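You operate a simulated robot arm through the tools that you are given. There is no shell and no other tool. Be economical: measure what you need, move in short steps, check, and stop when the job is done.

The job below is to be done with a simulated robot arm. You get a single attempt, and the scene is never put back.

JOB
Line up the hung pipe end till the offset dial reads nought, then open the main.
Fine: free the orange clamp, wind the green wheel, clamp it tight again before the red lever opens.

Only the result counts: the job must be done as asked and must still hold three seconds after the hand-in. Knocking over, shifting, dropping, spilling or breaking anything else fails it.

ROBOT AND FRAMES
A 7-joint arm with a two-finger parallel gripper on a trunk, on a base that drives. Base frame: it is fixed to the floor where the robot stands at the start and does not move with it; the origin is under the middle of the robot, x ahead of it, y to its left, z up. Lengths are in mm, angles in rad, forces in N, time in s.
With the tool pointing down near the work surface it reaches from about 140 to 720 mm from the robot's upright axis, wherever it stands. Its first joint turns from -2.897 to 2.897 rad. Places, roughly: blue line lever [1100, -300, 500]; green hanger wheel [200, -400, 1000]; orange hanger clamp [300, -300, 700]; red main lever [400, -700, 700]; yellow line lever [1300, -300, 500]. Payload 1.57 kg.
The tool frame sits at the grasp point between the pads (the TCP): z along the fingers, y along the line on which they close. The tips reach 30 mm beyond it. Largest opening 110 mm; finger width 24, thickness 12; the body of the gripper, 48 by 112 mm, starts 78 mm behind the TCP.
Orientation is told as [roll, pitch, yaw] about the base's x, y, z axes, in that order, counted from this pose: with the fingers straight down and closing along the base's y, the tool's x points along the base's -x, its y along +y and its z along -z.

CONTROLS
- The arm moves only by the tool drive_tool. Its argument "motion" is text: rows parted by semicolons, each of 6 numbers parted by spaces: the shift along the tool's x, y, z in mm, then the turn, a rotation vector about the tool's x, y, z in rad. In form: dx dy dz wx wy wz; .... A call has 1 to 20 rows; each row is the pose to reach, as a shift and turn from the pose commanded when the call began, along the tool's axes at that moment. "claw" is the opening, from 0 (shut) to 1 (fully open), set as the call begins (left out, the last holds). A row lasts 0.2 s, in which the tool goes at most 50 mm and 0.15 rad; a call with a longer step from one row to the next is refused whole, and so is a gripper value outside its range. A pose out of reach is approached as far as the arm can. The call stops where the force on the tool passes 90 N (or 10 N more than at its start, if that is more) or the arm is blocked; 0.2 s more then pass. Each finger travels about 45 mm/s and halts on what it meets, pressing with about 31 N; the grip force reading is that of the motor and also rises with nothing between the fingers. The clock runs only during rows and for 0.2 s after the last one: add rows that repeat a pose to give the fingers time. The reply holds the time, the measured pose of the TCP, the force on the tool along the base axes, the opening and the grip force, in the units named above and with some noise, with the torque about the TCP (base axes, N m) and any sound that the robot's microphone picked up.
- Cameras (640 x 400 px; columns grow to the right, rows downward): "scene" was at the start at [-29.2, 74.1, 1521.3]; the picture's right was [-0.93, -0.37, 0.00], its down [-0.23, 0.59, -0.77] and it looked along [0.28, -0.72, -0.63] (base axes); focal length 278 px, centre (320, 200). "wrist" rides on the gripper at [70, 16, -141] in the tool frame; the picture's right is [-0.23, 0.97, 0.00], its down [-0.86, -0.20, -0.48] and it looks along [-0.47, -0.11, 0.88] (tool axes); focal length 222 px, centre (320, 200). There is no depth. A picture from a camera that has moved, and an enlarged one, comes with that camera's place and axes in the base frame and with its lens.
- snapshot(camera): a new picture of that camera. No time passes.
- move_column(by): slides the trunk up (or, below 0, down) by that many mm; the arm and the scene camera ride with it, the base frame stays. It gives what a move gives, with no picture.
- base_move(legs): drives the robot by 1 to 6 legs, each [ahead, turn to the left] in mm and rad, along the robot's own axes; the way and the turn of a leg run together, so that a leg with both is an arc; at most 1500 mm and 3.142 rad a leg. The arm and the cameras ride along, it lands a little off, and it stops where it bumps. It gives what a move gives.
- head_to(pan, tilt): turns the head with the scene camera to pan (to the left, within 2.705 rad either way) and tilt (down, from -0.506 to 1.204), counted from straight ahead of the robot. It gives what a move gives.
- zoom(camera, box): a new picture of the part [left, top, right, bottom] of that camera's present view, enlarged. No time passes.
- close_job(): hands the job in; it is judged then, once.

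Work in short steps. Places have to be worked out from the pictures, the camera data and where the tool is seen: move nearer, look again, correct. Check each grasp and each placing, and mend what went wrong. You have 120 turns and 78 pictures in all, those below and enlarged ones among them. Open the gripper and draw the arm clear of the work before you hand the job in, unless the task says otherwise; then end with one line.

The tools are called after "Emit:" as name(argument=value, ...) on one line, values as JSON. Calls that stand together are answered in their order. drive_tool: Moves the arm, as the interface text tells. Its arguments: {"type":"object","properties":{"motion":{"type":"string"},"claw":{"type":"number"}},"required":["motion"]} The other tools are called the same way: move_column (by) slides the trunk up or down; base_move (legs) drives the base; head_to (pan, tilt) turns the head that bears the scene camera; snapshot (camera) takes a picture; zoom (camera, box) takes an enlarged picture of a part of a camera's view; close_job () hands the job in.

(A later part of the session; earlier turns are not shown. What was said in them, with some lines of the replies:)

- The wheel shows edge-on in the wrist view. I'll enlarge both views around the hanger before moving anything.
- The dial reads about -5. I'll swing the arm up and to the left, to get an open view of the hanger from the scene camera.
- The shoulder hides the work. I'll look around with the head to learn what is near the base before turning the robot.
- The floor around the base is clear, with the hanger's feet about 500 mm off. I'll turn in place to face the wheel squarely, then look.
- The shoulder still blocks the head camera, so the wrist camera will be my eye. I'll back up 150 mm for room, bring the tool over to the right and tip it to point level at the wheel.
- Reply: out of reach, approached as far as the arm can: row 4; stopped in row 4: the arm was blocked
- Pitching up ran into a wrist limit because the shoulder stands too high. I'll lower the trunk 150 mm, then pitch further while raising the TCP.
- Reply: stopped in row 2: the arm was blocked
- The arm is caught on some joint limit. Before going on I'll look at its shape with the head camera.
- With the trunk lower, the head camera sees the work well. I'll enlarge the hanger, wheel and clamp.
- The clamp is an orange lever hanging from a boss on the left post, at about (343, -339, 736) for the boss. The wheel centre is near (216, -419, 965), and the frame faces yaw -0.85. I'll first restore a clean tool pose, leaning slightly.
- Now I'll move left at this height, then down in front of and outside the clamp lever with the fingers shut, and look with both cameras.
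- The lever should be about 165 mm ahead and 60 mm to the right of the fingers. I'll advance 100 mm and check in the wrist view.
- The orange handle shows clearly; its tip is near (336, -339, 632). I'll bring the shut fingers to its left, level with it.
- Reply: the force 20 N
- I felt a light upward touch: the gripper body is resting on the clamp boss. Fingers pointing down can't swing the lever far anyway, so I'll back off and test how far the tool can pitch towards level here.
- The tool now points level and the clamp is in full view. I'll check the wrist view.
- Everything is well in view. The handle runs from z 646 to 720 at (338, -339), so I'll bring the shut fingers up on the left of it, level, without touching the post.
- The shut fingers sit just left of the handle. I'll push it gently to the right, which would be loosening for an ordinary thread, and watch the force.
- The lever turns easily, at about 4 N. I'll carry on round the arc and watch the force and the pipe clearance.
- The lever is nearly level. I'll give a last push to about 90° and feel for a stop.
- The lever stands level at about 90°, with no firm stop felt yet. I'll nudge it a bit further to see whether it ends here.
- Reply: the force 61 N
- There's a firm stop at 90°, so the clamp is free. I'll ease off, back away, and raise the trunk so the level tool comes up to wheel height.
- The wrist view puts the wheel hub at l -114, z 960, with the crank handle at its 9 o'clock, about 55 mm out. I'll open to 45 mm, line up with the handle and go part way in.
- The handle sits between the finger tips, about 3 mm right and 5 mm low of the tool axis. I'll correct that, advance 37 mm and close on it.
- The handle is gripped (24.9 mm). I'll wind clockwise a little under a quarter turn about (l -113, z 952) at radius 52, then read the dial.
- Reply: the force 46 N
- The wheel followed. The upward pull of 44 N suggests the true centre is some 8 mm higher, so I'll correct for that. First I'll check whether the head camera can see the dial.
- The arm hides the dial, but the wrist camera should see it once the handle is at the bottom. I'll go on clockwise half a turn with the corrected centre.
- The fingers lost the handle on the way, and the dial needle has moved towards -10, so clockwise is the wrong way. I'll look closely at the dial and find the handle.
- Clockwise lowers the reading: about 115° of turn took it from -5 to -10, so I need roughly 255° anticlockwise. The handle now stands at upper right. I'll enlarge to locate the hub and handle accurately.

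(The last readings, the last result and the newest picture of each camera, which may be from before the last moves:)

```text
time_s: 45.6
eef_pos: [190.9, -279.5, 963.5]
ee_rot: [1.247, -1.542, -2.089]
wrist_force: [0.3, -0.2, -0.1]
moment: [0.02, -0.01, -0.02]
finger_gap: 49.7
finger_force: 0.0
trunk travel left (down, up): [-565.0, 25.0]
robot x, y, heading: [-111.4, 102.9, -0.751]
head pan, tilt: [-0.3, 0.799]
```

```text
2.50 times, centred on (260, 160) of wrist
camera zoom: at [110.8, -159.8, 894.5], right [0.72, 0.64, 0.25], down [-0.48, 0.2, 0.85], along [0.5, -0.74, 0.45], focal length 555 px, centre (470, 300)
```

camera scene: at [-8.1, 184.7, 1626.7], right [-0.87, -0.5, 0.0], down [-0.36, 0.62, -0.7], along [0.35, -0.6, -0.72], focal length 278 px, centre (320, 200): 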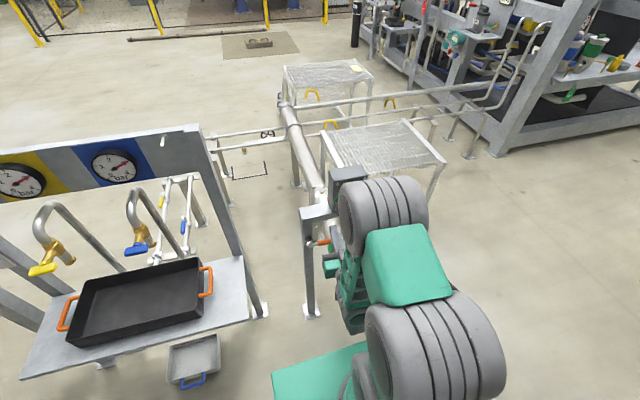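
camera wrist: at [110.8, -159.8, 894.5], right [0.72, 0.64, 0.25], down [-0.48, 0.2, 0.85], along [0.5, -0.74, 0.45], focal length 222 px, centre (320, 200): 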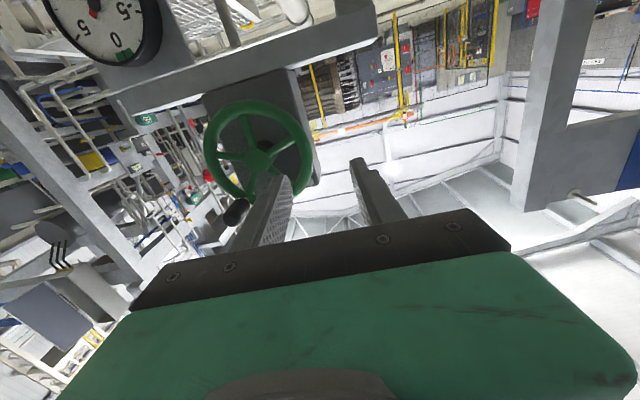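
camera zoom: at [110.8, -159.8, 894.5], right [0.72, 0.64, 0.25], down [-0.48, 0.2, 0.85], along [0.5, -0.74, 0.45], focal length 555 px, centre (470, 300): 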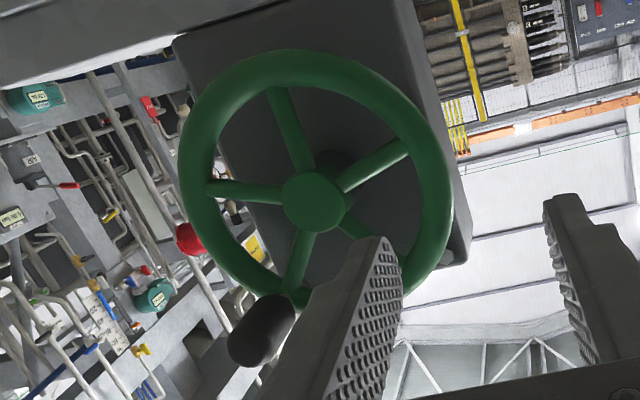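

I estimate the crank centre at l -116, z 953, radius 57, and the handle at l -150, z 999. I'll move in front of it with the fingers open and check before closing.

Emit:
drive_tool(motion="-12 -36 0 0 0 0; -25 -73 0 0 0 0; -37 -109 0 0 0 0; -37 -109 20 0 0 0; -37 -109 40 0 0 0; -37 -109 40 0 0 0", claw=0.5)

Emit:
zoom(camera="wrist", box=[200, 20, 440, 230])

```text
time_s: 47.0
eef_pos: [135.4, -381.7, 996.7]
ee_rot: [1.254, -1.542, -2.097]
wrist_force: [0.2, -0.5, 0.1]
moment: [0.0, 0.01, 0.01]
finger_gap: 55.0
finger_force: 0.1
trunk travel left (down, up): [-565.0, 25.0]
robot x, y, heading: [-106.9, 97.0, -0.75]
head pan, tilt: [-0.3, 0.799]
```

```text
1.90 times, centred on (320, 125) of wrist
camera zoom: at [56.0, -262.8, 927.9], right [0.72, 0.64, 0.25], down [-0.48, 0.2, 0.85], along [0.5, -0.74, 0.45], focal length 423 px, centre (320, 343)
```

zoom: 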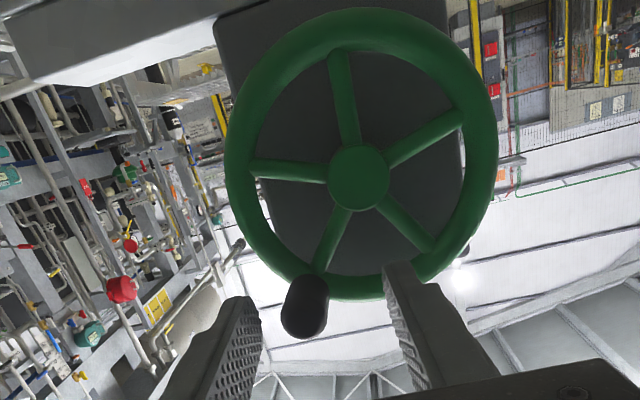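

The handle is about 6 mm further right and 4 mm higher than my axis; a refit gives the centre at (l -120, z 953) and radius 59. I'll correct, go in and grip.

Emit:
drive_tool(motion="-3.5 -6.5 5 0 0 0; -3.5 -6.5 34 0 0 0; -3.5 -6.5 34 0 0 0", claw=0.5)

Emit:
drive_tool(motion="0 0 0 0 0 0; 0 0 0 0 0 0; 0 0 0 0 0 0", claw=0)

Emit:
zoom(camera="wrist", box=[200, 20, 440, 230])

```text
time_s: 47.8
eef_pos: [154.1, -412.3, 999.3]
ee_rot: [1.26, -1.543, -2.098]
wrist_force: [0.2, 0.0, -0.6]
moment: [0.01, -0.01, 0.03]
finger_gap: 55.0
finger_force: 0.1
trunk travel left (down, up): [-565.0, 25.0]
robot x, y, heading: [-107.9, 100.6, -0.751]
head pan, tilt: [-0.3, 0.799]
```

```text
time_s: 48.6
eef_pos: [152.8, -413.1, 1000.0]
ee_rot: [1.324, -1.54, -2.166]
wrist_force: [-5.2, -5.3, 6.7]
moment: [0.1, 0.05, 0.38]
finger_gap: 23.9
finger_force: 22.9
trunk travel left (down, up): [-565.0, 25.0]
robot x, y, heading: [-105.5, 100.6, -0.747]
head pan, tilt: [-0.3, 0.799]
```

```text
1.90 times, centred on (320, 125) of wrist
camera zoom: at [73.4, -293.5, 931.8], right [0.72, 0.64, 0.25], down [-0.48, 0.2, 0.85], along [0.5, -0.74, 0.46], focal length 423 px, centre (320, 343)
```

zoom: 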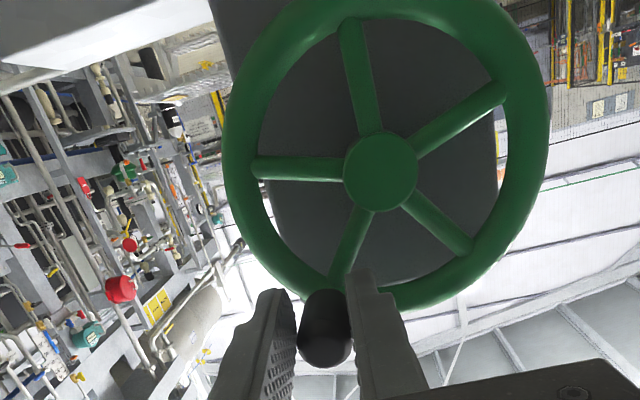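

The handle is gripped well. I'll wind anticlockwise about 65° and check that the force stays low and the grip holds.

Emit:
drive_tool(motion="0 -0.6 0 0 0 0; -5.8 8.8 0 0 0 0; -9.9 19.3 0 0 0 0; -12 30.3 0 0 0 0; -11.9 41.6 0 0 0 0; -9.5 52.8 0 0 0 0; -5.2 63.3 0 0 0 0; -5.2 63.3 0 0 0 0", claw=0)

```text
time_s: 50.4
eef_pos: [197.2, -367.6, 1005.3]
ee_rot: [1.154, -1.537, -1.998]
wrist_force: [-27.7, 14.8, -14.8]
moment: [0.36, 0.17, 0.74]
finger_gap: 23.8
finger_force: 35.5
trunk travel left (down, up): [-565.0, 25.0]
robot x, y, heading: [-108.1, 101.5, -0.751]
head pan, tilt: [-0.3, 0.799]
```

The grip holds, but there is about 29 N pushing back along the tool, so the tips are probably touching the wheel. I'll ease back 3 mm while winding on another 100°.

Emit:
drive_tool(motion="6.3 9.5 -1.5 0 0 0; 15 18.4 -3 0 0 0; 25.4 25.3 -3 0 0 0; 36.9 29.9 -3 0 0 0; 45 31.6 -3 0 0 0; 57.3 32.1 -3 0 0 0; 69.5 29.9 -3 0 0 0; 80.8 25.3 -3 0 0 0; 90.8 18.4 -3 0 0 0; 90.8 18.4 -3 0 0 0")

Emit:
snapshot(camera="wrist")

```text
time_s: 52.6
eef_pos: [214.6, -349.1, 915.0]
ee_rot: [1.238, -1.543, -2.078]
wrist_force: [4.8, 21.7, -8.9]
moment: [-0.26, 0.03, 1.47]
finger_gap: 23.3
finger_force: 35.5
trunk travel left (down, up): [-565.0, 25.0]
robot x, y, heading: [-107.3, 103.0, -0.745]
head pan, tilt: [-0.3, 0.799]
```

```text
36 pictures are left
camera wrist: at [134.3, -232.2, 847.5], right [0.72, 0.64, 0.25], down [-0.48, 0.2, 0.85], along [0.5, -0.74, 0.45], focal length 222 px, centre (320, 200)
```

wrist: 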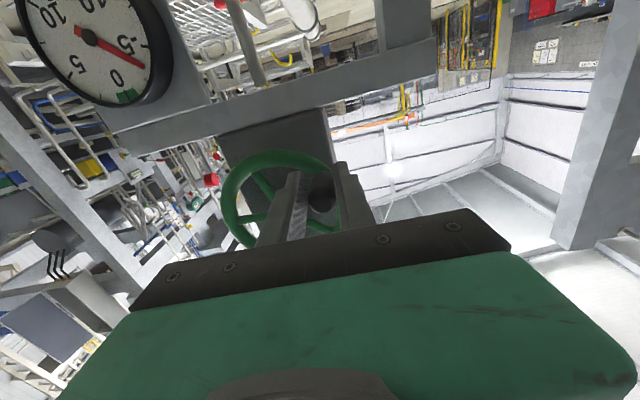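

Still gripped, and the needle is coming back towards 0. I'll read it enlarged.

Emit:
zoom(camera="wrist", box=[10, 0, 190, 112])

```text
3.56 times, centred on (100, 56) of wrist
camera zoom: at [134.3, -232.2, 847.5], right [0.72, 0.64, 0.25], down [-0.48, 0.2, 0.85], along [0.5, -0.74, 0.45], focal length 790 px, centre (1102, 712)
```

zoom: 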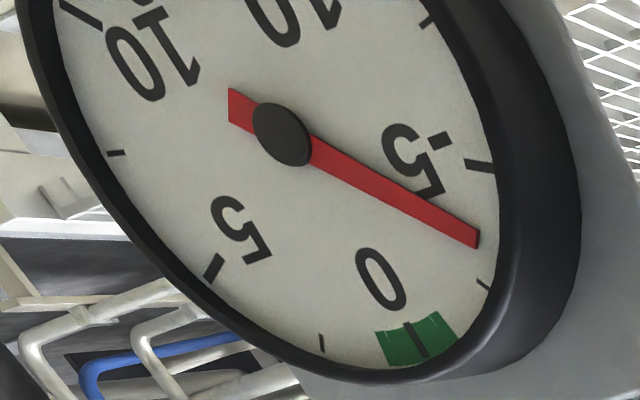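

The dial reads about -3.25; the rate is about 24.6° per mm, so some 80° remains. I'll wind 72° further and read again.

Emit:
drive_tool(motion="8.4 -8.9 0 0 0 0; 14.7 -19.3 0 0 0 0; 18.8 -30.9 0 0 0 0; 20.2 -43.1 0 0 0 0; 19.1 -55.4 0 0 0 0; 16.2 -65.4 0 0 0 0; 14.5 -69 0 0 0 0; 14.5 -69 0 0 0 0")

Emit:
zoom(camera="wrist", box=[40, 0, 300, 160])

```text
time_s: 54.4
eef_pos: [163.0, -401.8, 897.5]
ee_rot: [1.116, -1.539, -1.96]
wrist_force: [-0.7, -21.4, -42.8]
moment: [0.51, 0.37, 0.86]
finger_gap: 23.3
finger_force: 35.6
trunk travel left (down, up): [-565.0, 25.0]
robot x, y, heading: [-109.2, 100.1, -0.746]
head pan, tilt: [-0.3, 0.799]
```

```text
2.46 times, centred on (170, 80) of wrist
camera zoom: at [82.6, -282.7, 829.5], right [0.73, 0.64, 0.26], down [-0.48, 0.2, 0.86], along [0.5, -0.74, 0.45], focal length 547 px, centre (689, 495)
```

zoom: 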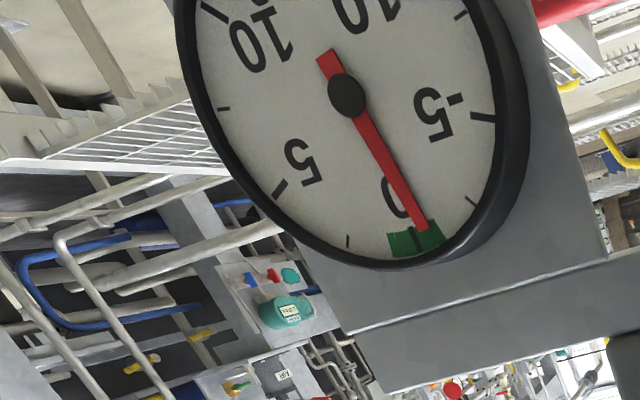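

The dial reads about -0.3. I'll give 8° more.

Emit:
drive_tool(motion="-1 -4 0 0 0 0; -2 -8 0 0 0 0; -2 -8 0 0 0 0")

Emit:
zoom(camera="wrist", box=[110, 0, 240, 110])

```text
time_s: 55.2
eef_pos: [156.3, -408.0, 900.9]
ee_rot: [1.217, -1.541, -2.059]
wrist_force: [0.2, -23.0, -28.7]
moment: [0.72, 0.55, 0.75]
finger_gap: 23.4
finger_force: 35.3
trunk travel left (down, up): [-565.0, 25.0]
robot x, y, heading: [-109.6, 99.9, -0.75]
head pan, tilt: [-0.3, 0.799]
```

```text
3.64 times, centred on (175, 55) of wrist
camera zoom: at [77.0, -288.4, 832.6], right [0.72, 0.64, 0.25], down [-0.48, 0.2, 0.85], along [0.5, -0.74, 0.45], focal length 808 px, centre (847, 727)
```

zoom: 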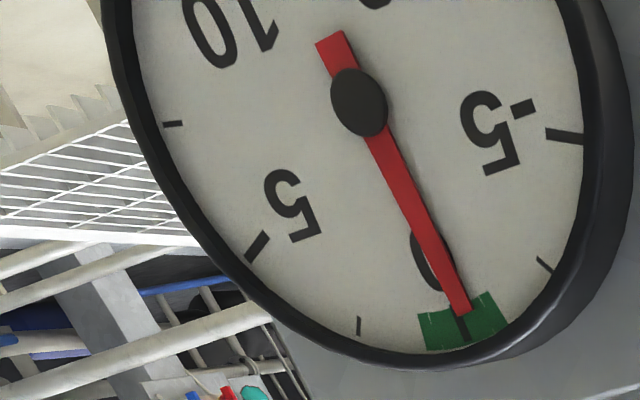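

The needle lies on the 0 mark, near enough. I'll open the fingers, draw straight back, and check that the reading holds.

Emit:
drive_tool(motion="0 0 0 0 0 0; 0 0 0 0 0 0; 0 0 0 0 0 0; 0 0 -30 0 0 0; 0 0 -65 0 0 0; 0 0 -65 0 0 0", claw=0.5)

Emit:
snapshot(camera="wrist")

```text
time_s: 56.6
eef_pos: [112.2, -355.0, 903.5]
ee_rot: [1.284, -1.542, -2.126]
wrist_force: [0.3, 0.0, 0.0]
moment: [-0.03, 0.0, 0.0]
finger_gap: 54.8
finger_force: 0.0
trunk travel left (down, up): [-565.0, 25.0]
robot x, y, heading: [-109.2, 102.6, -0.751]
head pan, tilt: [-0.3, 0.799]
```

```text
32 pictures are left
camera wrist: at [32.7, -237.0, 833.8], right [0.72, 0.64, 0.25], down [-0.48, 0.2, 0.85], along [0.5, -0.74, 0.46], focal length 222 px, centre (320, 200)
```

wrist: 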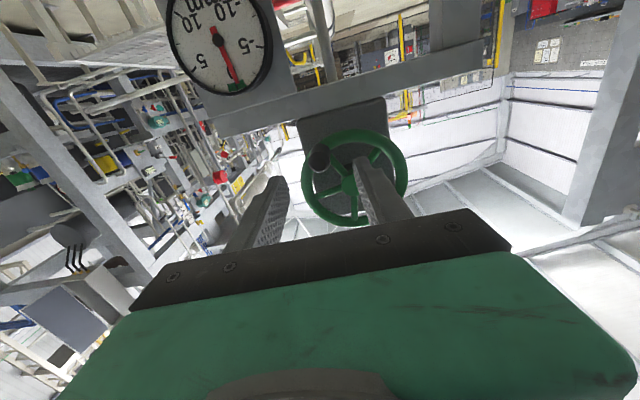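

Emit:
zoom(camera="wrist", box=[160, 0, 290, 100])

```text
4.00 times, centred on (225, 50) of wrist
camera zoom: at [32.7, -237.0, 833.8], right [0.72, 0.64, 0.25], down [-0.48, 0.2, 0.85], along [0.5, -0.74, 0.46], focal length 888 px, centre (700, 800)
```

zoom: 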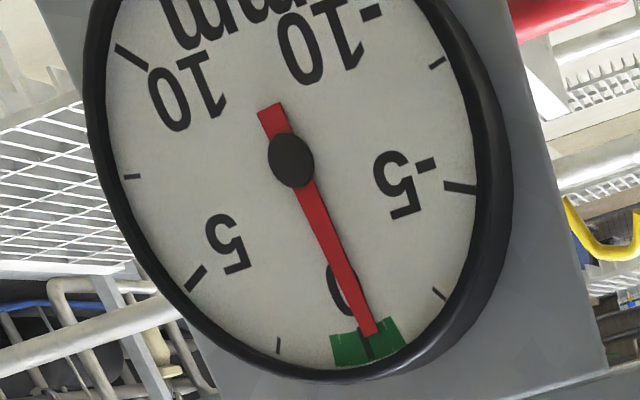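

The reading holds at about -0.2. I'll grip again and nudge the wheel a few degrees more to centre it.

Emit:
drive_tool(motion="0 -2 30 0 0 0; 0 -2 62 0 0 0; 0 -2 62 0 0 0", claw=0.5)

Emit:
drive_tool(motion="0 0 0 0 0 0; 0 0 0 0 0 0; 0 0 0 0 0 0; -2 -4 0 0 0 0; -4 -8 0 0 0 0; -4 -8 0 0 0 0", claw=0)

Emit:
zoom(camera="wrist", box=[130, 0, 260, 110])

```text
time_s: 57.4
eef_pos: [152.0, -404.3, 901.5]
ee_rot: [1.266, -1.54, -2.108]
wrist_force: [0.2, 0.2, -0.1]
moment: [0.0, 0.0, 0.0]
finger_gap: 54.9
finger_force: 0.1
trunk travel left (down, up): [-565.0, 25.0]
robot x, y, heading: [-108.6, 104.4, -0.75]
head pan, tilt: [-0.3, 0.799]
```

```text
time_s: 58.8
eef_pos: [147.0, -408.3, 905.8]
ee_rot: [1.266, -1.544, -2.106]
wrist_force: [3.4, 0.9, -0.1]
moment: [0.17, 0.2, 1.01]
finger_gap: 22.9
finger_force: 35.5
trunk travel left (down, up): [-565.0, 25.0]
robot x, y, heading: [-110.0, 102.0, -0.747]
head pan, tilt: [-0.3, 0.799]
```

```text
3.64 times, centred on (195, 55) of wrist
camera zoom: at [67.7, -289.4, 836.9], right [0.72, 0.64, 0.25], down [-0.48, 0.2, 0.85], along [0.5, -0.74, 0.46], focal length 808 px, centre (774, 727)
```

zoom: 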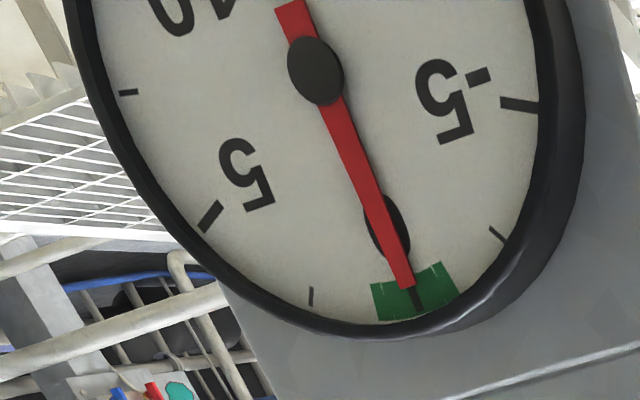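

Now the needle is within about 0.1 of nought. I'll release, back off and check once more.

Emit:
drive_tool(motion="0 0 0 0 0 0; 0 0 0 0 0 0; 0 0 0 0 0 0; 0 0 -30 0 0 0; 0 0 -65 0 0 0; 0 0 -105 0 0 0; 0 0 -105 0 0 0", claw=0.5)

Emit:
zoom(camera="wrist", box=[180, 0, 310, 110])

```text
time_s: 60.4
eef_pos: [80.4, -334.4, 911.4]
ee_rot: [1.456, -1.544, -2.3]
wrist_force: [0.0, -0.1, 0.3]
moment: [0.0, 0.01, 0.02]
finger_gap: 55.1
finger_force: 0.1
out of reach, approached as far as the arm can: row 6, 7
trunk travel left (down, up): [-565.0, 25.0]
robot x, y, heading: [-111.1, 101.1, -0.746]
head pan, tilt: [-0.3, 0.799]
```

```text
3.64 times, centred on (245, 55) of wrist
camera zoom: at [0.7, -216.5, 842.2], right [0.72, 0.64, 0.25], down [-0.48, 0.21, 0.85], along [0.49, -0.74, 0.46], focal length 808 px, centre (593, 727)
```

zoom: 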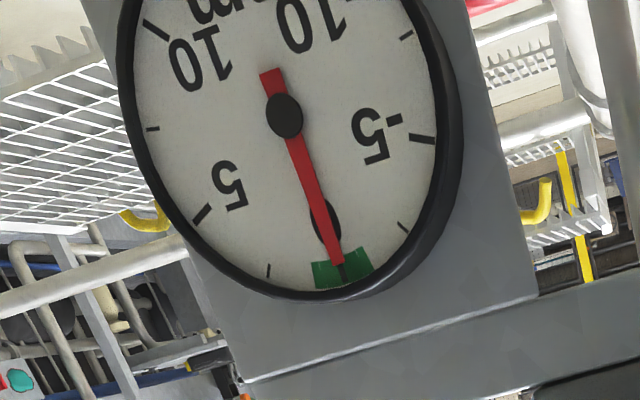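

The dial reads nought. Next I'll tighten the clamp: shut the fingers, shift left, and lower the trunk so the fingers come in above the level lever.

Emit:
drive_tool(motion="0 35 10 0 0 0; 0 70 15 0 0 0; 0 105 15 0 0 0; 0 140 15 0 0 0; 0 140 15 0 0 0", claw=0)

Emit:
move_column(by=-135)

Emit:
snapshot(camera="wrist")

```text
time_s: 61.6
eef_pos: [197.3, -252.0, 917.1]
ee_rot: [1.559, -1.543, -2.401]
wrist_force: [-0.3, 0.1, 0.4]
moment: [0.01, 0.03, -0.01]
finger_gap: 0.1
finger_force: 21.1
trunk travel left (down, up): [-565.0, 25.0]
robot x, y, heading: [-109.2, 102.8, -0.749]
head pan, tilt: [-0.3, 0.799]
```

```text
time_s: 63.3
eef_pos: [195.8, -251.4, 782.5]
ee_rot: [1.588, -1.545, -2.427]
wrist_force: [0.3, -0.4, 0.5]
moment: [0.01, 0.0, 0.02]
finger_gap: 0.2
finger_force: 21.2
trunk travel left (down, up): [-430.0, 160.0]
robot x, y, heading: [-110.7, 100.9, -0.747]
head pan, tilt: [-0.3, 0.799]
```

```text
28 pictures are left
camera wrist: at [116.7, -134.0, 711.9], right [0.72, 0.64, 0.25], down [-0.49, 0.21, 0.85], along [0.49, -0.74, 0.46], focal length 222 px, centre (320, 200)
```

wrist: 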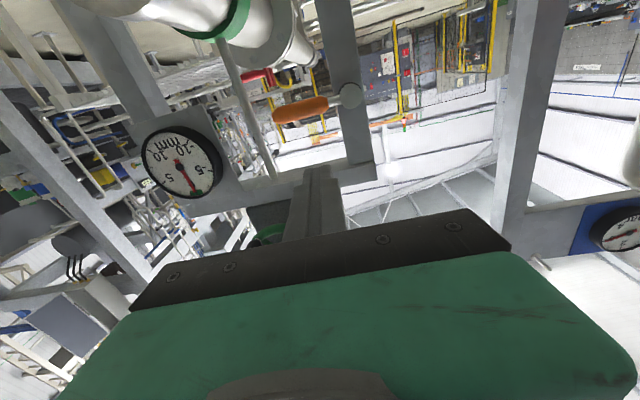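

The lever is where I left it. I'll go in above the handle, then sweep it down and left to vertical.

Emit:
drive_tool(motion="4 0 48 0 0 0; 8 0 96 0 0 0; 12 0 144 0 0 0; 12 0 144 0 0 0")

Emit:
drive_tool(motion="13 0 0 0 0 0; 22 -3 0 0 0 0; 31 -4.5 0 0 0 0; 41 -4.3 0 0 0 0; 50 -2.4 0 0 0 0; 59 1 0 0 0 0; 67 6 0 0 0 0; 74.5 12 0 0 0 0; 80.4 19.6 0 0 0 0; 85 28 0 0 0 0; 85 28 0 0 0 0")

Emit:
snapshot(camera="wrist")

```text
time_s: 64.3
eef_pos: [290.7, -357.1, 765.3]
ee_rot: [1.25, -1.542, -2.091]
wrist_force: [0.1, 0.8, -0.1]
moment: [-0.02, -0.02, -0.02]
finger_gap: 0.0
finger_force: 20.9
trunk travel left (down, up): [-430.0, 160.0]
robot x, y, heading: [-108.7, 101.1, -0.751]
head pan, tilt: [-0.3, 0.799]
```

```text
time_s: 66.7
eef_pos: [310.8, -337.4, 683.7]
ee_rot: [1.343, -1.543, -2.189]
wrist_force: [-16.8, -12.3, 5.3]
moment: [-0.12, 0.08, -0.19]
finger_gap: 0.1
finger_force: 21.1
trunk travel left (down, up): [-430.0, 160.0]
robot x, y, heading: [-108.7, 104.0, -0.75]
head pan, tilt: [-0.3, 0.799]
```

```text
27 pictures are left
camera wrist: at [230.9, -218.5, 613.5], right [0.72, 0.64, 0.25], down [-0.48, 0.21, 0.85], along [0.49, -0.74, 0.46], focal length 222 px, centre (320, 200)
```

wrist: 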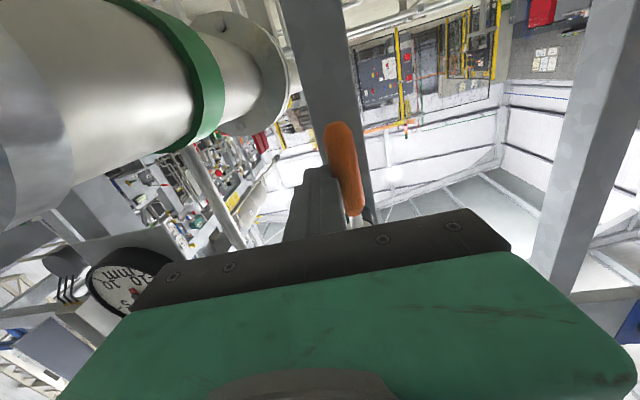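

The lever is nearly vertical, with 21 N of resistance. I'll push on to the stop.

Emit:
drive_tool(motion="1 5 0 0 0 0; 1 10 0 0 0 0; 1 13 0 0 0 0; 1 13 0 0 0 0")

Emit:
zoom(camera="wrist", box=[70, 90, 390, 290])

```text
time_s: 67.5
eef_pos: [311.3, -337.0, 683.1]
ee_rot: [1.603, -1.551, -2.47]
wrist_force: [-29.1, -19.0, 1.5]
moment: [-0.21, 0.26, -0.37]
finger_gap: 0.0
finger_force: 21.4
trunk travel left (down, up): [-430.0, 160.0]
robot x, y, heading: [-107.9, 101.3, -0.78]
head pan, tilt: [-0.3, 0.799]
stopped in row 4: the force on the tool passed its limit at 92 N (the readings are from after the stop); the commanded pose is now the measured one
```

```text
2.00 times, centred on (230, 190) of wrist
camera zoom: at [233.9, -216.8, 612.2], right [0.74, 0.63, 0.25], down [-0.48, 0.23, 0.85], along [0.48, -0.75, 0.46], focal length 444 px, centre (500, 220)
```

zoom: 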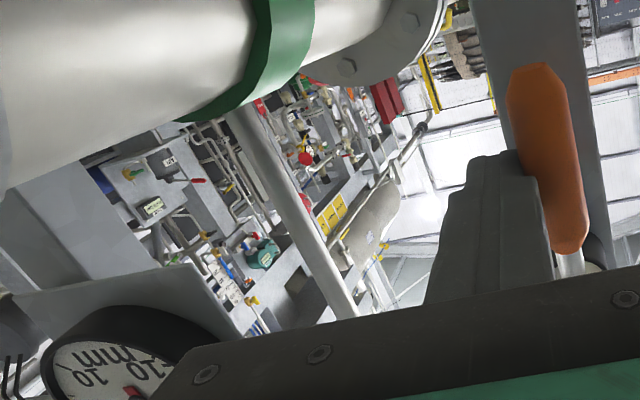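

The lever came hard up against its stop, so it's clamped. I'll ease off, draw back and check lever and dial.

Emit:
drive_tool(motion="0 -8 0 0 0 0; 0 -15 0 0 0 0; 0 -15 -40 0 0 0; 0 -15 -80 0 0 0; 0 -15 -120 0 0 0; 0 -15 -150 0 0 0; 0 -15 -150 0 0 0")

Emit:
snapshot(camera="wrist")

Emit:
snapshot(camera="scene")

```text
time_s: 69.1
eef_pos: [205.1, -230.4, 683.0]
ee_rot: [1.489, -1.549, -2.353]
wrist_force: [-0.7, -1.2, -0.1]
moment: [0.0, 0.01, 0.01]
finger_gap: 0.1
finger_force: 21.1
trunk travel left (down, up): [-430.0, 160.0]
robot x, y, heading: [-110.1, 99.1, -0.767]
head pan, tilt: [-0.3, 0.799]
```

```text
25 pictures are left
camera wrist: at [127.7, -110.5, 612.5], right [0.74, 0.63, 0.25], down [-0.48, 0.22, 0.85], along [0.48, -0.74, 0.46], focal length 222 px, centre (320, 200)
```

wrist: 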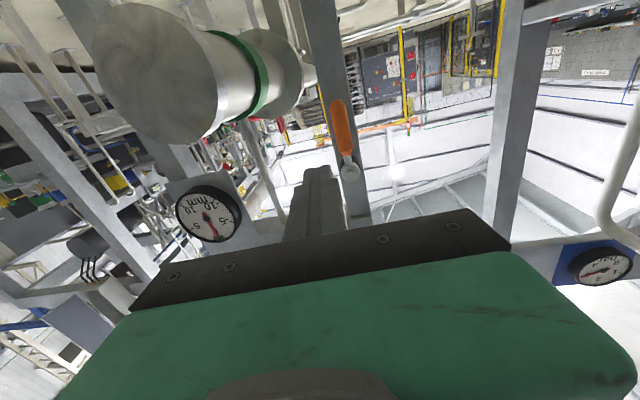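

```text
24 pictures are left
camera scene: at [-7.0, 182.8, 1491.8], right [-0.88, -0.48, 0.0], down [-0.35, 0.63, -0.7], along [0.34, -0.61, -0.72], focal length 278 px, centre (320, 200)
```

scene: 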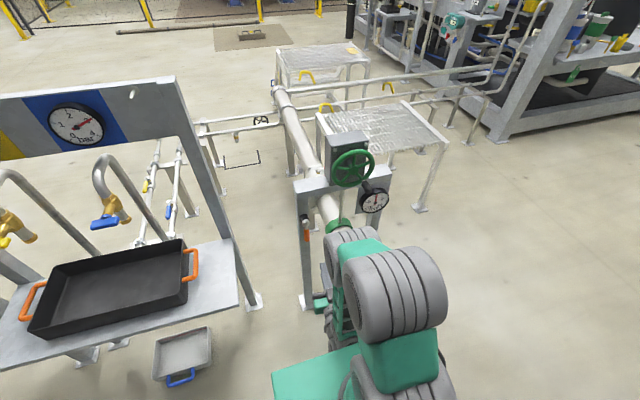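

Emit:
zoom(camera="scene", box=[270, 140, 400, 250])

Emit:
zoom(camera="wrist", box=[150, 170, 270, 250])

```text
3.64 times, centred on (335, 195) of scene
camera zoom: at [-7.0, 182.8, 1491.8], right [-0.88, -0.48, 0.0], down [-0.35, 0.63, -0.7], along [0.34, -0.61, -0.72], focal length 1011 px, centre (266, 218)
```

zoom: 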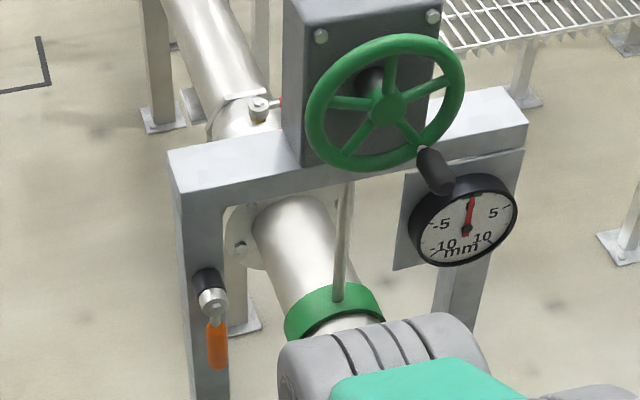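

```text
5.00 times, centred on (210, 210) of wrist
camera zoom: at [127.7, -110.5, 612.5], right [0.74, 0.63, 0.25], down [-0.48, 0.22, 0.85], along [0.48, -0.74, 0.46], focal length 1111 px, centre (870, 150)
```

zoom: 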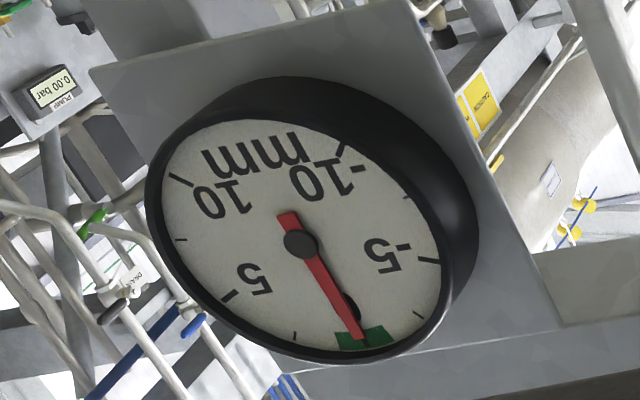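

Dial at nought and clamp lever hanging tight. The red lever is on the main behind the frame, out of reach from here, so I need to drive round by the right. First I'll look at the floor behind and to the right.

Emit:
head_to(pan=-1.3, tilt=0.75)

Emit:
snapshot(camera="scene")

Emit:
head_to(pan=2.6, tilt=0.8)

Emit:
snapshot(camera="scene")

```text
time_s: 70.4
eef_pos: [206.2, -230.1, 681.5]
ee_rot: [1.477, -1.55, -2.339]
wrist_force: [-0.4, -0.7, 0.0]
moment: [-0.04, -0.01, 0.01]
finger_gap: 0.1
finger_force: 21.6
trunk travel left (down, up): [-430.0, 160.0]
robot x, y, heading: [-107.9, 103.1, -0.764]
head pan, tilt: [-1.3, 0.75]
```

```text
21 pictures are left
camera scene: at [-85.3, 180.4, 1495.8], right [-0.88, 0.48, 0.0], down [0.32, 0.6, -0.73], along [-0.35, -0.64, -0.68], focal length 278 px, centre (320, 200)
```

scene: 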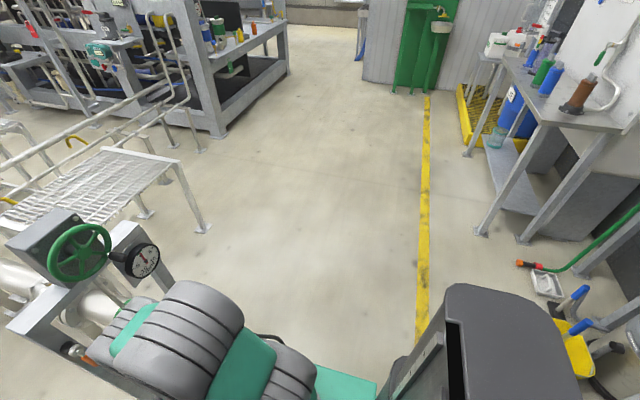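

```text
time_s: 73.6
eef_pos: [204.9, -231.5, 682.8]
ee_rot: [1.479, -1.55, -2.34]
wrist_force: [0.1, -0.2, 0.0]
moment: [0.03, 0.03, 0.01]
finger_gap: 0.1
finger_force: 20.9
trunk travel left (down, up): [-430.0, 160.0]
robot x, y, heading: [-106.8, 101.9, -0.764]
head pan, tilt: [2.601, 0.799]
```

```text
20 pictures are left
camera scene: at [-66.8, 331.2, 1491.8], right [0.97, 0.26, 0.0], down [0.19, -0.69, -0.7], along [-0.18, 0.67, -0.72], focal length 278 px, centre (320, 200)
```

scene: 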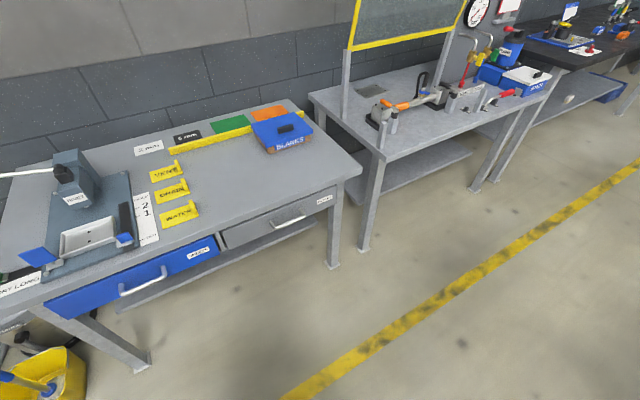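

The right side is open floor. I'll back up 150 mm, turn right, drive along -y past the frame, then turn to face +x beside the main.

Emit:
base_move(legs=[[-150, 0], [0, -0.84], [1110, 0], [0, 1.6]])

Emit:
head_to(pan=0.3, tilt=0.75)

Emit:
snapshot(camera="scene")

```text
time_s: 86.3
eef_pos: [203.9, -913.5, 683.5]
ee_rot: [1.477, -1.551, -1.568]
wrist_force: [-0.5, -0.3, 0.1]
moment: [0.03, 0.02, -0.01]
finger_gap: 0.0
finger_force: 21.5
trunk travel left (down, up): [-430.0, 160.0]
robot x, y, heading: [-249.6, -893.5, 0.005]
head pan, tilt: [2.601, 0.799]
```

```text
time_s: 88.4
eef_pos: [204.3, -913.7, 682.8]
ee_rot: [1.477, -1.55, -1.571]
wrist_force: [-0.5, -0.4, -0.1]
moment: [0.03, -0.02, -0.01]
finger_gap: 0.0
finger_force: 21.7
trunk travel left (down, up): [-430.0, 160.0]
robot x, y, heading: [-249.3, -896.3, 0.005]
head pan, tilt: [0.3, 0.75]
```

```text
19 pictures are left
camera scene: at [-235.3, -716.8, 1495.7], right [0.3, -0.95, 0.0], down [-0.65, -0.21, -0.73], along [0.7, 0.22, -0.68], focal length 278 px, centre (320, 200)
```

scene: 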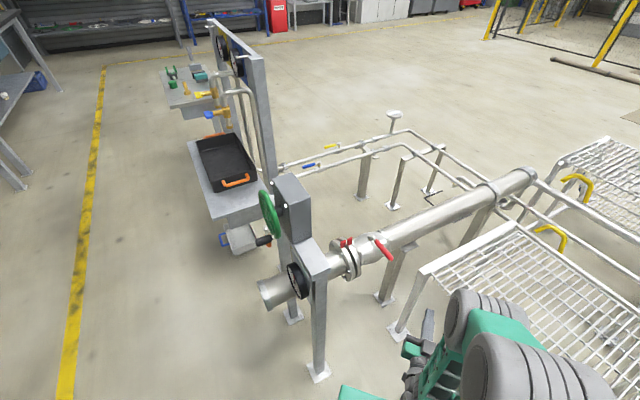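

The red lever is in plain view. I'll enlarge it.

Emit:
zoom(camera="scene", box=[310, 200, 430, 300])

```text
4.00 times, centred on (370, 250) of scene
camera zoom: at [-235.3, -716.8, 1495.7], right [0.3, -0.95, 0.0], down [-0.65, -0.21, -0.73], along [0.7, 0.22, -0.68], focal length 1112 px, centre (120, 0)
```

zoom: 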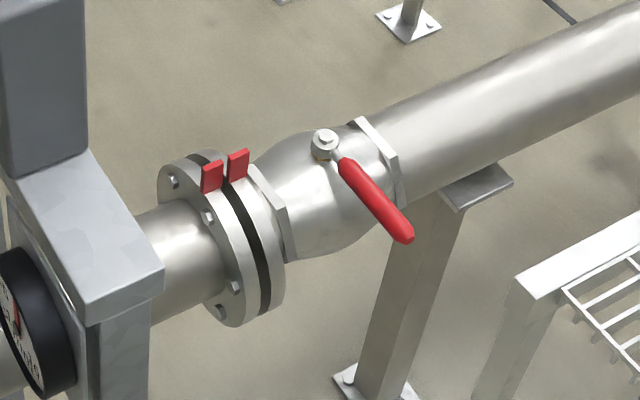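

It is a ball valve: the stem is at (495, -697, 652) and the lever points across the pipe, its tip near (412, -788, 650). Opening means swinging it anticlockwise, away from the frame, to lie along the pipe. I'll tip the tool back to pointing down, 60 mm higher, before driving closer.

Emit:
drive_tool(motion="-10 0 0 0 0.143 0; -20 0 0 0 0.286 0; -30 0 0 0 0.429 0; -40 0 0 0 0.572 0; -50 0 0 0 0.715 0; -60 0 0 0 0.858 0; -60 0 0 0 1.0 0; -60 0 0 0 1.143 0; -60 0 0 0 1.286 0; -60 0 0 0 1.43 0; -60 0 0 0 1.571 0; -60 0 0 0 1.571 0", claw=0)

Emit:
base_move(legs=[[170, 0]])

Emit:
snapshot(camera="wrist")

Emit:
snapshot(camera="scene")

```text
time_s: 91.0
eef_pos: [204.3, -915.5, 743.2]
ee_rot: [0.022, 0.004, -0.091]
wrist_force: [-0.6, 0.3, -0.3]
moment: [0.06, -0.01, -0.03]
finger_gap: 0.3
finger_force: 21.9
out of reach, approached as far as the arm can: row 4
trunk travel left (down, up): [-430.0, 160.0]
robot x, y, heading: [-250.3, -898.3, 0.003]
head pan, tilt: [0.3, 0.75]
```

```text
time_s: 92.5
eef_pos: [376.3, -914.7, 741.8]
ee_rot: [0.021, 0.003, -0.091]
wrist_force: [0.2, -0.1, 0.8]
moment: [0.01, -0.03, 0.01]
finger_gap: 0.0
finger_force: 21.8
trunk travel left (down, up): [-430.0, 160.0]
robot x, y, heading: [-80.0, -893.8, 0.004]
head pan, tilt: [0.3, 0.75]
```

```text
17 pictures are left
camera wrist: at [308.3, -893.9, 883.3], right [0.31, 0.95, 0.02], down [0.83, -0.29, 0.47], along [0.45, -0.13, -0.88], focal length 222 px, centre (320, 200)
```

wrist: 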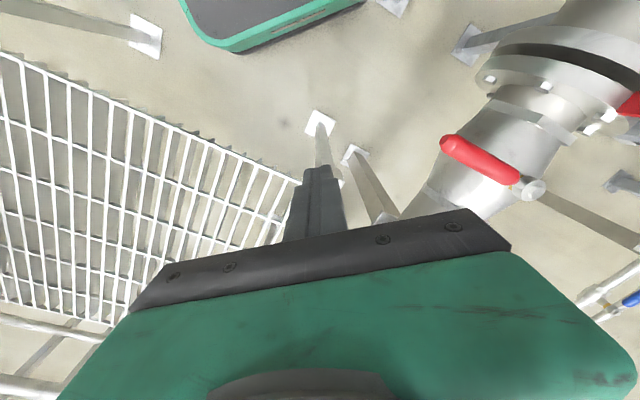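

```text
16 pictures are left
camera scene: at [-64.2, -716.0, 1495.7], right [0.3, -0.95, 0.0], down [-0.65, -0.2, -0.73], along [0.7, 0.22, -0.68], focal length 278 px, centre (320, 200)
```

scene: 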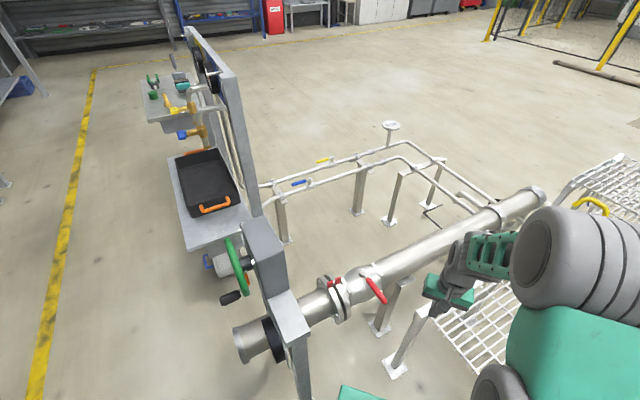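

Readings agree: stem about (494, -693), tip (410, -783), z about 650. I'll move to the frame side of the lever above it, then descend with shut fingers.

Emit:
drive_tool(motion="-3 46 -10 0 0 0; -6 92 -10 0 0 0; -9 138 -10 0 0 0; -11 184.5 -10 0 0 0; -11 184.5 10 0 0 0; -11 184.5 35 0 0 0; -11 184.5 35 0 0 0")

Emit:
snapshot(camera="wrist")

```text
time_s: 94.1
eef_pos: [402.4, -730.2, 710.2]
ee_rot: [0.021, 0.002, -0.089]
wrist_force: [0.0, 0.4, -0.4]
moment: [0.0, 0.04, -0.01]
finger_gap: 0.1
finger_force: 21.5
trunk travel left (down, up): [-430.0, 160.0]
robot x, y, heading: [-81.1, -896.3, 0.001]
head pan, tilt: [0.3, 0.75]
```

```text
15 pictures are left
camera wrist: at [335.3, -710.1, 851.7], right [0.31, 0.95, 0.02], down [0.83, -0.29, 0.47], along [0.45, -0.13, -0.88], focal length 222 px, centre (320, 200)
```

wrist: 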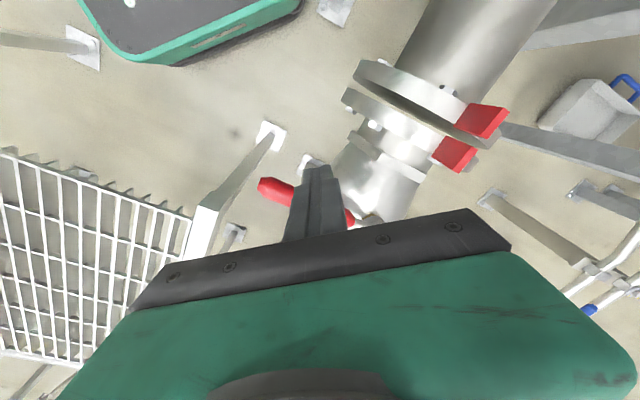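

The finger tips will land about 40 mm to the frame side of the lever, clear of the valve body. I'll step outward 8 mm and descend to handle level.

Emit:
drive_tool(motion="5 -6.4 0 0 0 0; 5 -6.4 25 0 0 0; 5 -6.4 46 0 0 0; 5 -6.4 46 0 0 0")

Emit:
snapshot(camera="wrist")

```text
time_s: 95.1
eef_pos: [396.4, -735.2, 664.0]
ee_rot: [0.021, 0.001, -0.091]
wrist_force: [0.2, 0.3, 0.1]
moment: [0.01, 0.02, 0.0]
finger_gap: 0.2
finger_force: 21.4
trunk travel left (down, up): [-430.0, 160.0]
robot x, y, heading: [-82.1, -893.3, 0.005]
head pan, tilt: [0.3, 0.75]
```

```text
14 pictures are left
camera wrist: at [330.1, -715.2, 805.4], right [0.31, 0.95, 0.02], down [0.83, -0.29, 0.47], along [0.45, -0.13, -0.88], focal length 222 px, centre (320, 200)
```

wrist: 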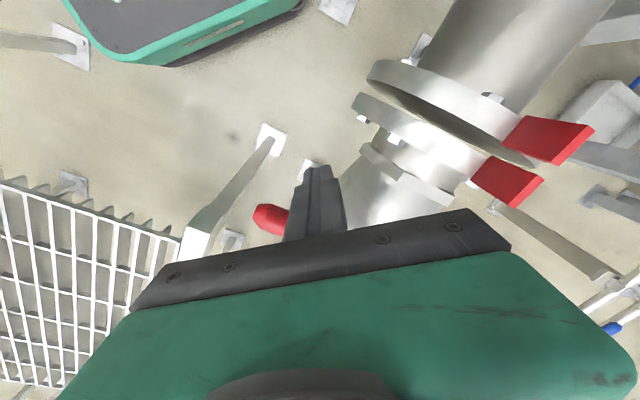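

The fingers stand beside the handle. I'll sweep along the arc to about half way and check.

Emit:
drive_tool(motion="-10 -3 0 0 0 0; -19.2 -5.5 0 0 0 0; -26 -13 0 0 0 0; -33.8 -20.7 0 0 0 0; -40 -25.5 0 0 0 0; -47.1 -30 0 0 0 0; -54.5 -33.5 0 0 0 0; -61.9 -36.7 0 0 0 0; -69.5 -39 0 0 0 0; -77.7 -40.9 0 0 0 0; -77.7 -40.9 0 0 0 0")

Emit:
zoom(camera="scene", box=[310, 220, 470, 340])

```text
time_s: 97.5
eef_pos: [470.0, -783.2, 664.9]
ee_rot: [0.022, 0.003, -0.091]
wrist_force: [-1.9, 0.9, 0.6]
moment: [-0.03, 0.0, 0.03]
finger_gap: 0.0
finger_force: 22.0
trunk travel left (down, up): [-430.0, 160.0]
robot x, y, heading: [-80.3, -892.6, 0.001]
head pan, tilt: [0.3, 0.75]
```

```text
3.33 times, centred on (390, 280) of scene
camera zoom: at [-64.3, -715.8, 1495.7], right [0.3, -0.95, 0.0], down [-0.65, -0.2, -0.73], along [0.7, 0.22, -0.68], focal length 927 px, centre (87, -67)
```

zoom: 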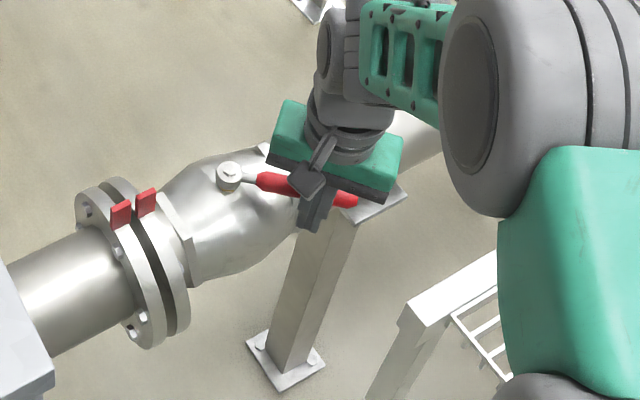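

The lever follows with little force. I'll carry on to the full quarter turn.

Emit:
drive_tool(motion="-8 -0.8 0 0 0 0; -16.2 -1.3 0 0 0 0; -24 -0.8 0 0 0 0; -32.3 0.1 0 0 0 0; -40 2 0 0 0 0; -47.9 4.5 0 0 0 0; -55.5 7.7 0 0 0 0; -62.7 11.4 0 0 0 0; -72.1 17.7 0 0 0 0; -72.1 17.7 0 0 0 0")

Emit:
zoom(camera="scene", box=[310, 220, 470, 340])

```text
time_s: 99.7
eef_pos: [536.8, -777.6, 664.7]
ee_rot: [0.015, 0.016, -0.097]
wrist_force: [-50.5, -34.5, 22.6]
moment: [0.08, -0.06, 0.08]
finger_gap: 0.0
finger_force: 21.7
trunk travel left (down, up): [-430.0, 160.0]
robot x, y, heading: [-83.0, -893.8, -0.002]
head pan, tilt: [0.3, 0.75]
```

```text
3.33 times, centred on (390, 280) of scene
camera zoom: at [-70.0, -719.2, 1496.4], right [0.3, -0.96, 0.0], down [-0.65, -0.2, -0.73], along [0.7, 0.22, -0.68], focal length 927 px, centre (87, -67)
```

zoom: 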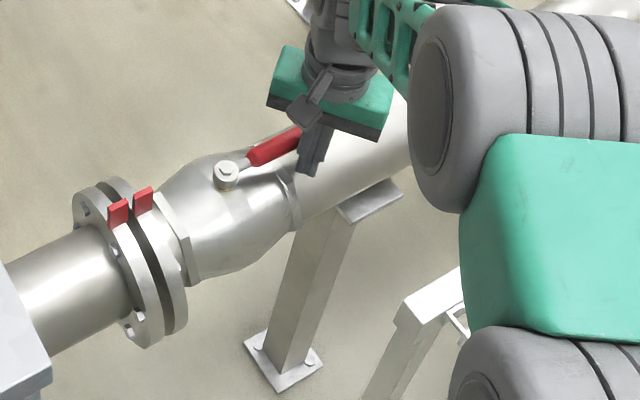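

There's a firm stop at 61 N with the lever along the pipe. I'll ease off, lift clear, and inspect.

Emit:
drive_tool(motion="8 -10 0 0 0 0; 15 -20 -5 0 0 0; 15 -20 -50 0 0 0; 15 -20 -95 0 0 0; 30 -60 -120 0 0 0; 60 -100 -120 0 0 0; 90 -130 -120 0 0 0; 130 -140 -120 0 0 0; 130 -140 -120 0 0 0")

Emit:
zoom(camera="scene", box=[310, 200, 470, 320])

Emit:
zoom(camera="scene", box=[200, 180, 360, 380])

```text
time_s: 101.7
eef_pos: [402.2, -903.4, 781.5]
ee_rot: [0.02, 0.002, -0.091]
wrist_force: [-0.7, 0.5, 0.3]
moment: [-0.03, -0.01, -0.03]
finger_gap: 0.2
finger_force: 21.5
trunk travel left (down, up): [-430.0, 160.0]
robot x, y, heading: [-83.5, -892.2, 0.002]
head pan, tilt: [0.3, 0.75]
```

```text
3.33 times, centred on (390, 260) of scene
camera zoom: at [-64.6, -716.1, 1495.7], right [0.3, -0.95, 0.0], down [-0.65, -0.2, -0.73], along [0.7, 0.22, -0.68], focal length 927 px, centre (87, 0)
```

zoom: 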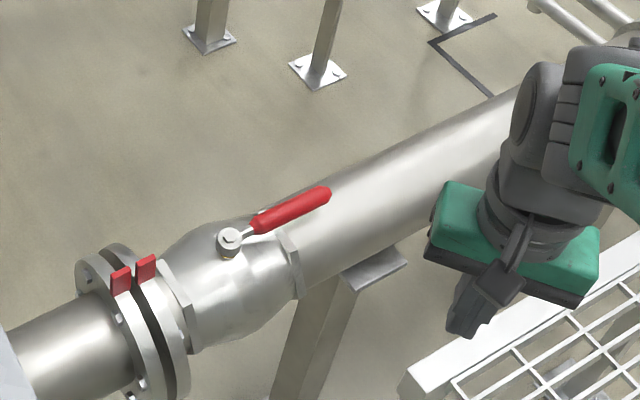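

```text
2.00 times, centred on (280, 280) of scene
camera zoom: at [-64.6, -716.1, 1495.7], right [0.3, -0.95, 0.0], down [-0.65, -0.2, -0.73], along [0.7, 0.22, -0.68], focal length 556 px, centre (400, 40)
```

zoom: 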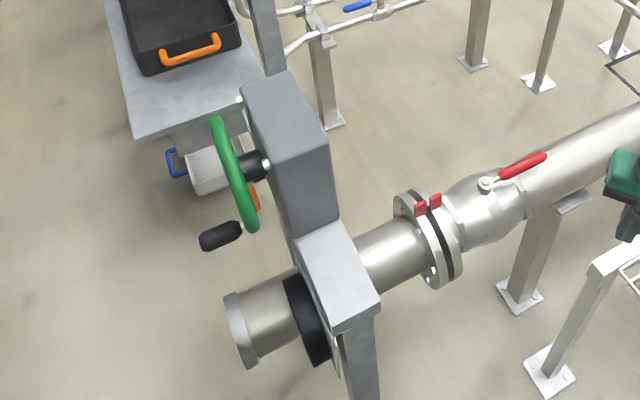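

The main lever lies along the pipe, open, and the flange marks line up. I'll open the gripper and back the robot away from the work.

Emit:
drive_tool(motion="0 0 0 0 0 0; 0 0 0 0 0 0; 0 0 0 0 0 0; 0 0 0 0 0 0; 0 0 0 0 0 0", claw=1)

Emit:
base_move(legs=[[-200, 0]])

Emit:
snapshot(camera="scene")

```text
time_s: 102.9
eef_pos: [402.7, -902.2, 780.5]
ee_rot: [0.021, 0.001, -0.091]
wrist_force: [-0.5, -0.2, 0.4]
moment: [0.02, -0.02, -0.04]
finger_gap: 104.0
finger_force: 0.1
trunk travel left (down, up): [-430.0, 160.0]
robot x, y, heading: [-79.2, -895.5, 0.004]
head pan, tilt: [0.3, 0.75]
```

```text
time_s: 104.5
eef_pos: [202.6, -902.3, 781.0]
ee_rot: [0.022, 0.002, -0.092]
wrist_force: [-1.0, 0.0, 0.3]
moment: [-0.03, 0.0, -0.01]
finger_gap: 110.0
finger_force: 0.1
trunk travel left (down, up): [-430.0, 160.0]
robot x, y, heading: [-280.5, -893.3, 0.006]
head pan, tilt: [0.3, 0.75]
```

```text
9 pictures are left
camera scene: at [-263.9, -716.9, 1495.8], right [0.3, -0.95, 0.0], down [-0.65, -0.21, -0.73], along [0.7, 0.22, -0.68], focal length 278 px, centre (320, 200)
```

scene: 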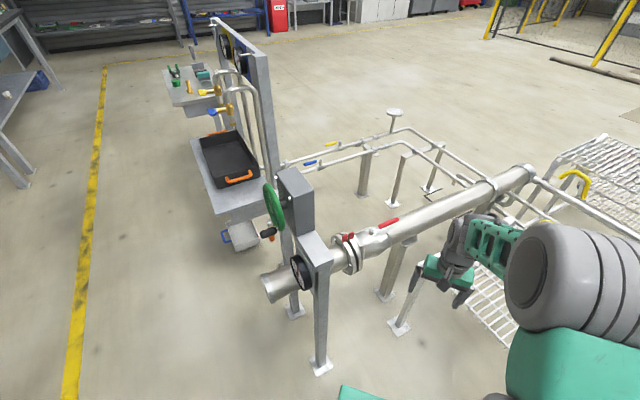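

Everything is in place: dial at nought, clamp tight, main open, arm clear. Handing in.

Emit:
close_job()

```text
The job is handed in.
```

The job is handed in: the offset dial read nought once the orange clamp was tight again, and only after that did I swing the red main lever fully open. I did not read the dial again after opening the main.
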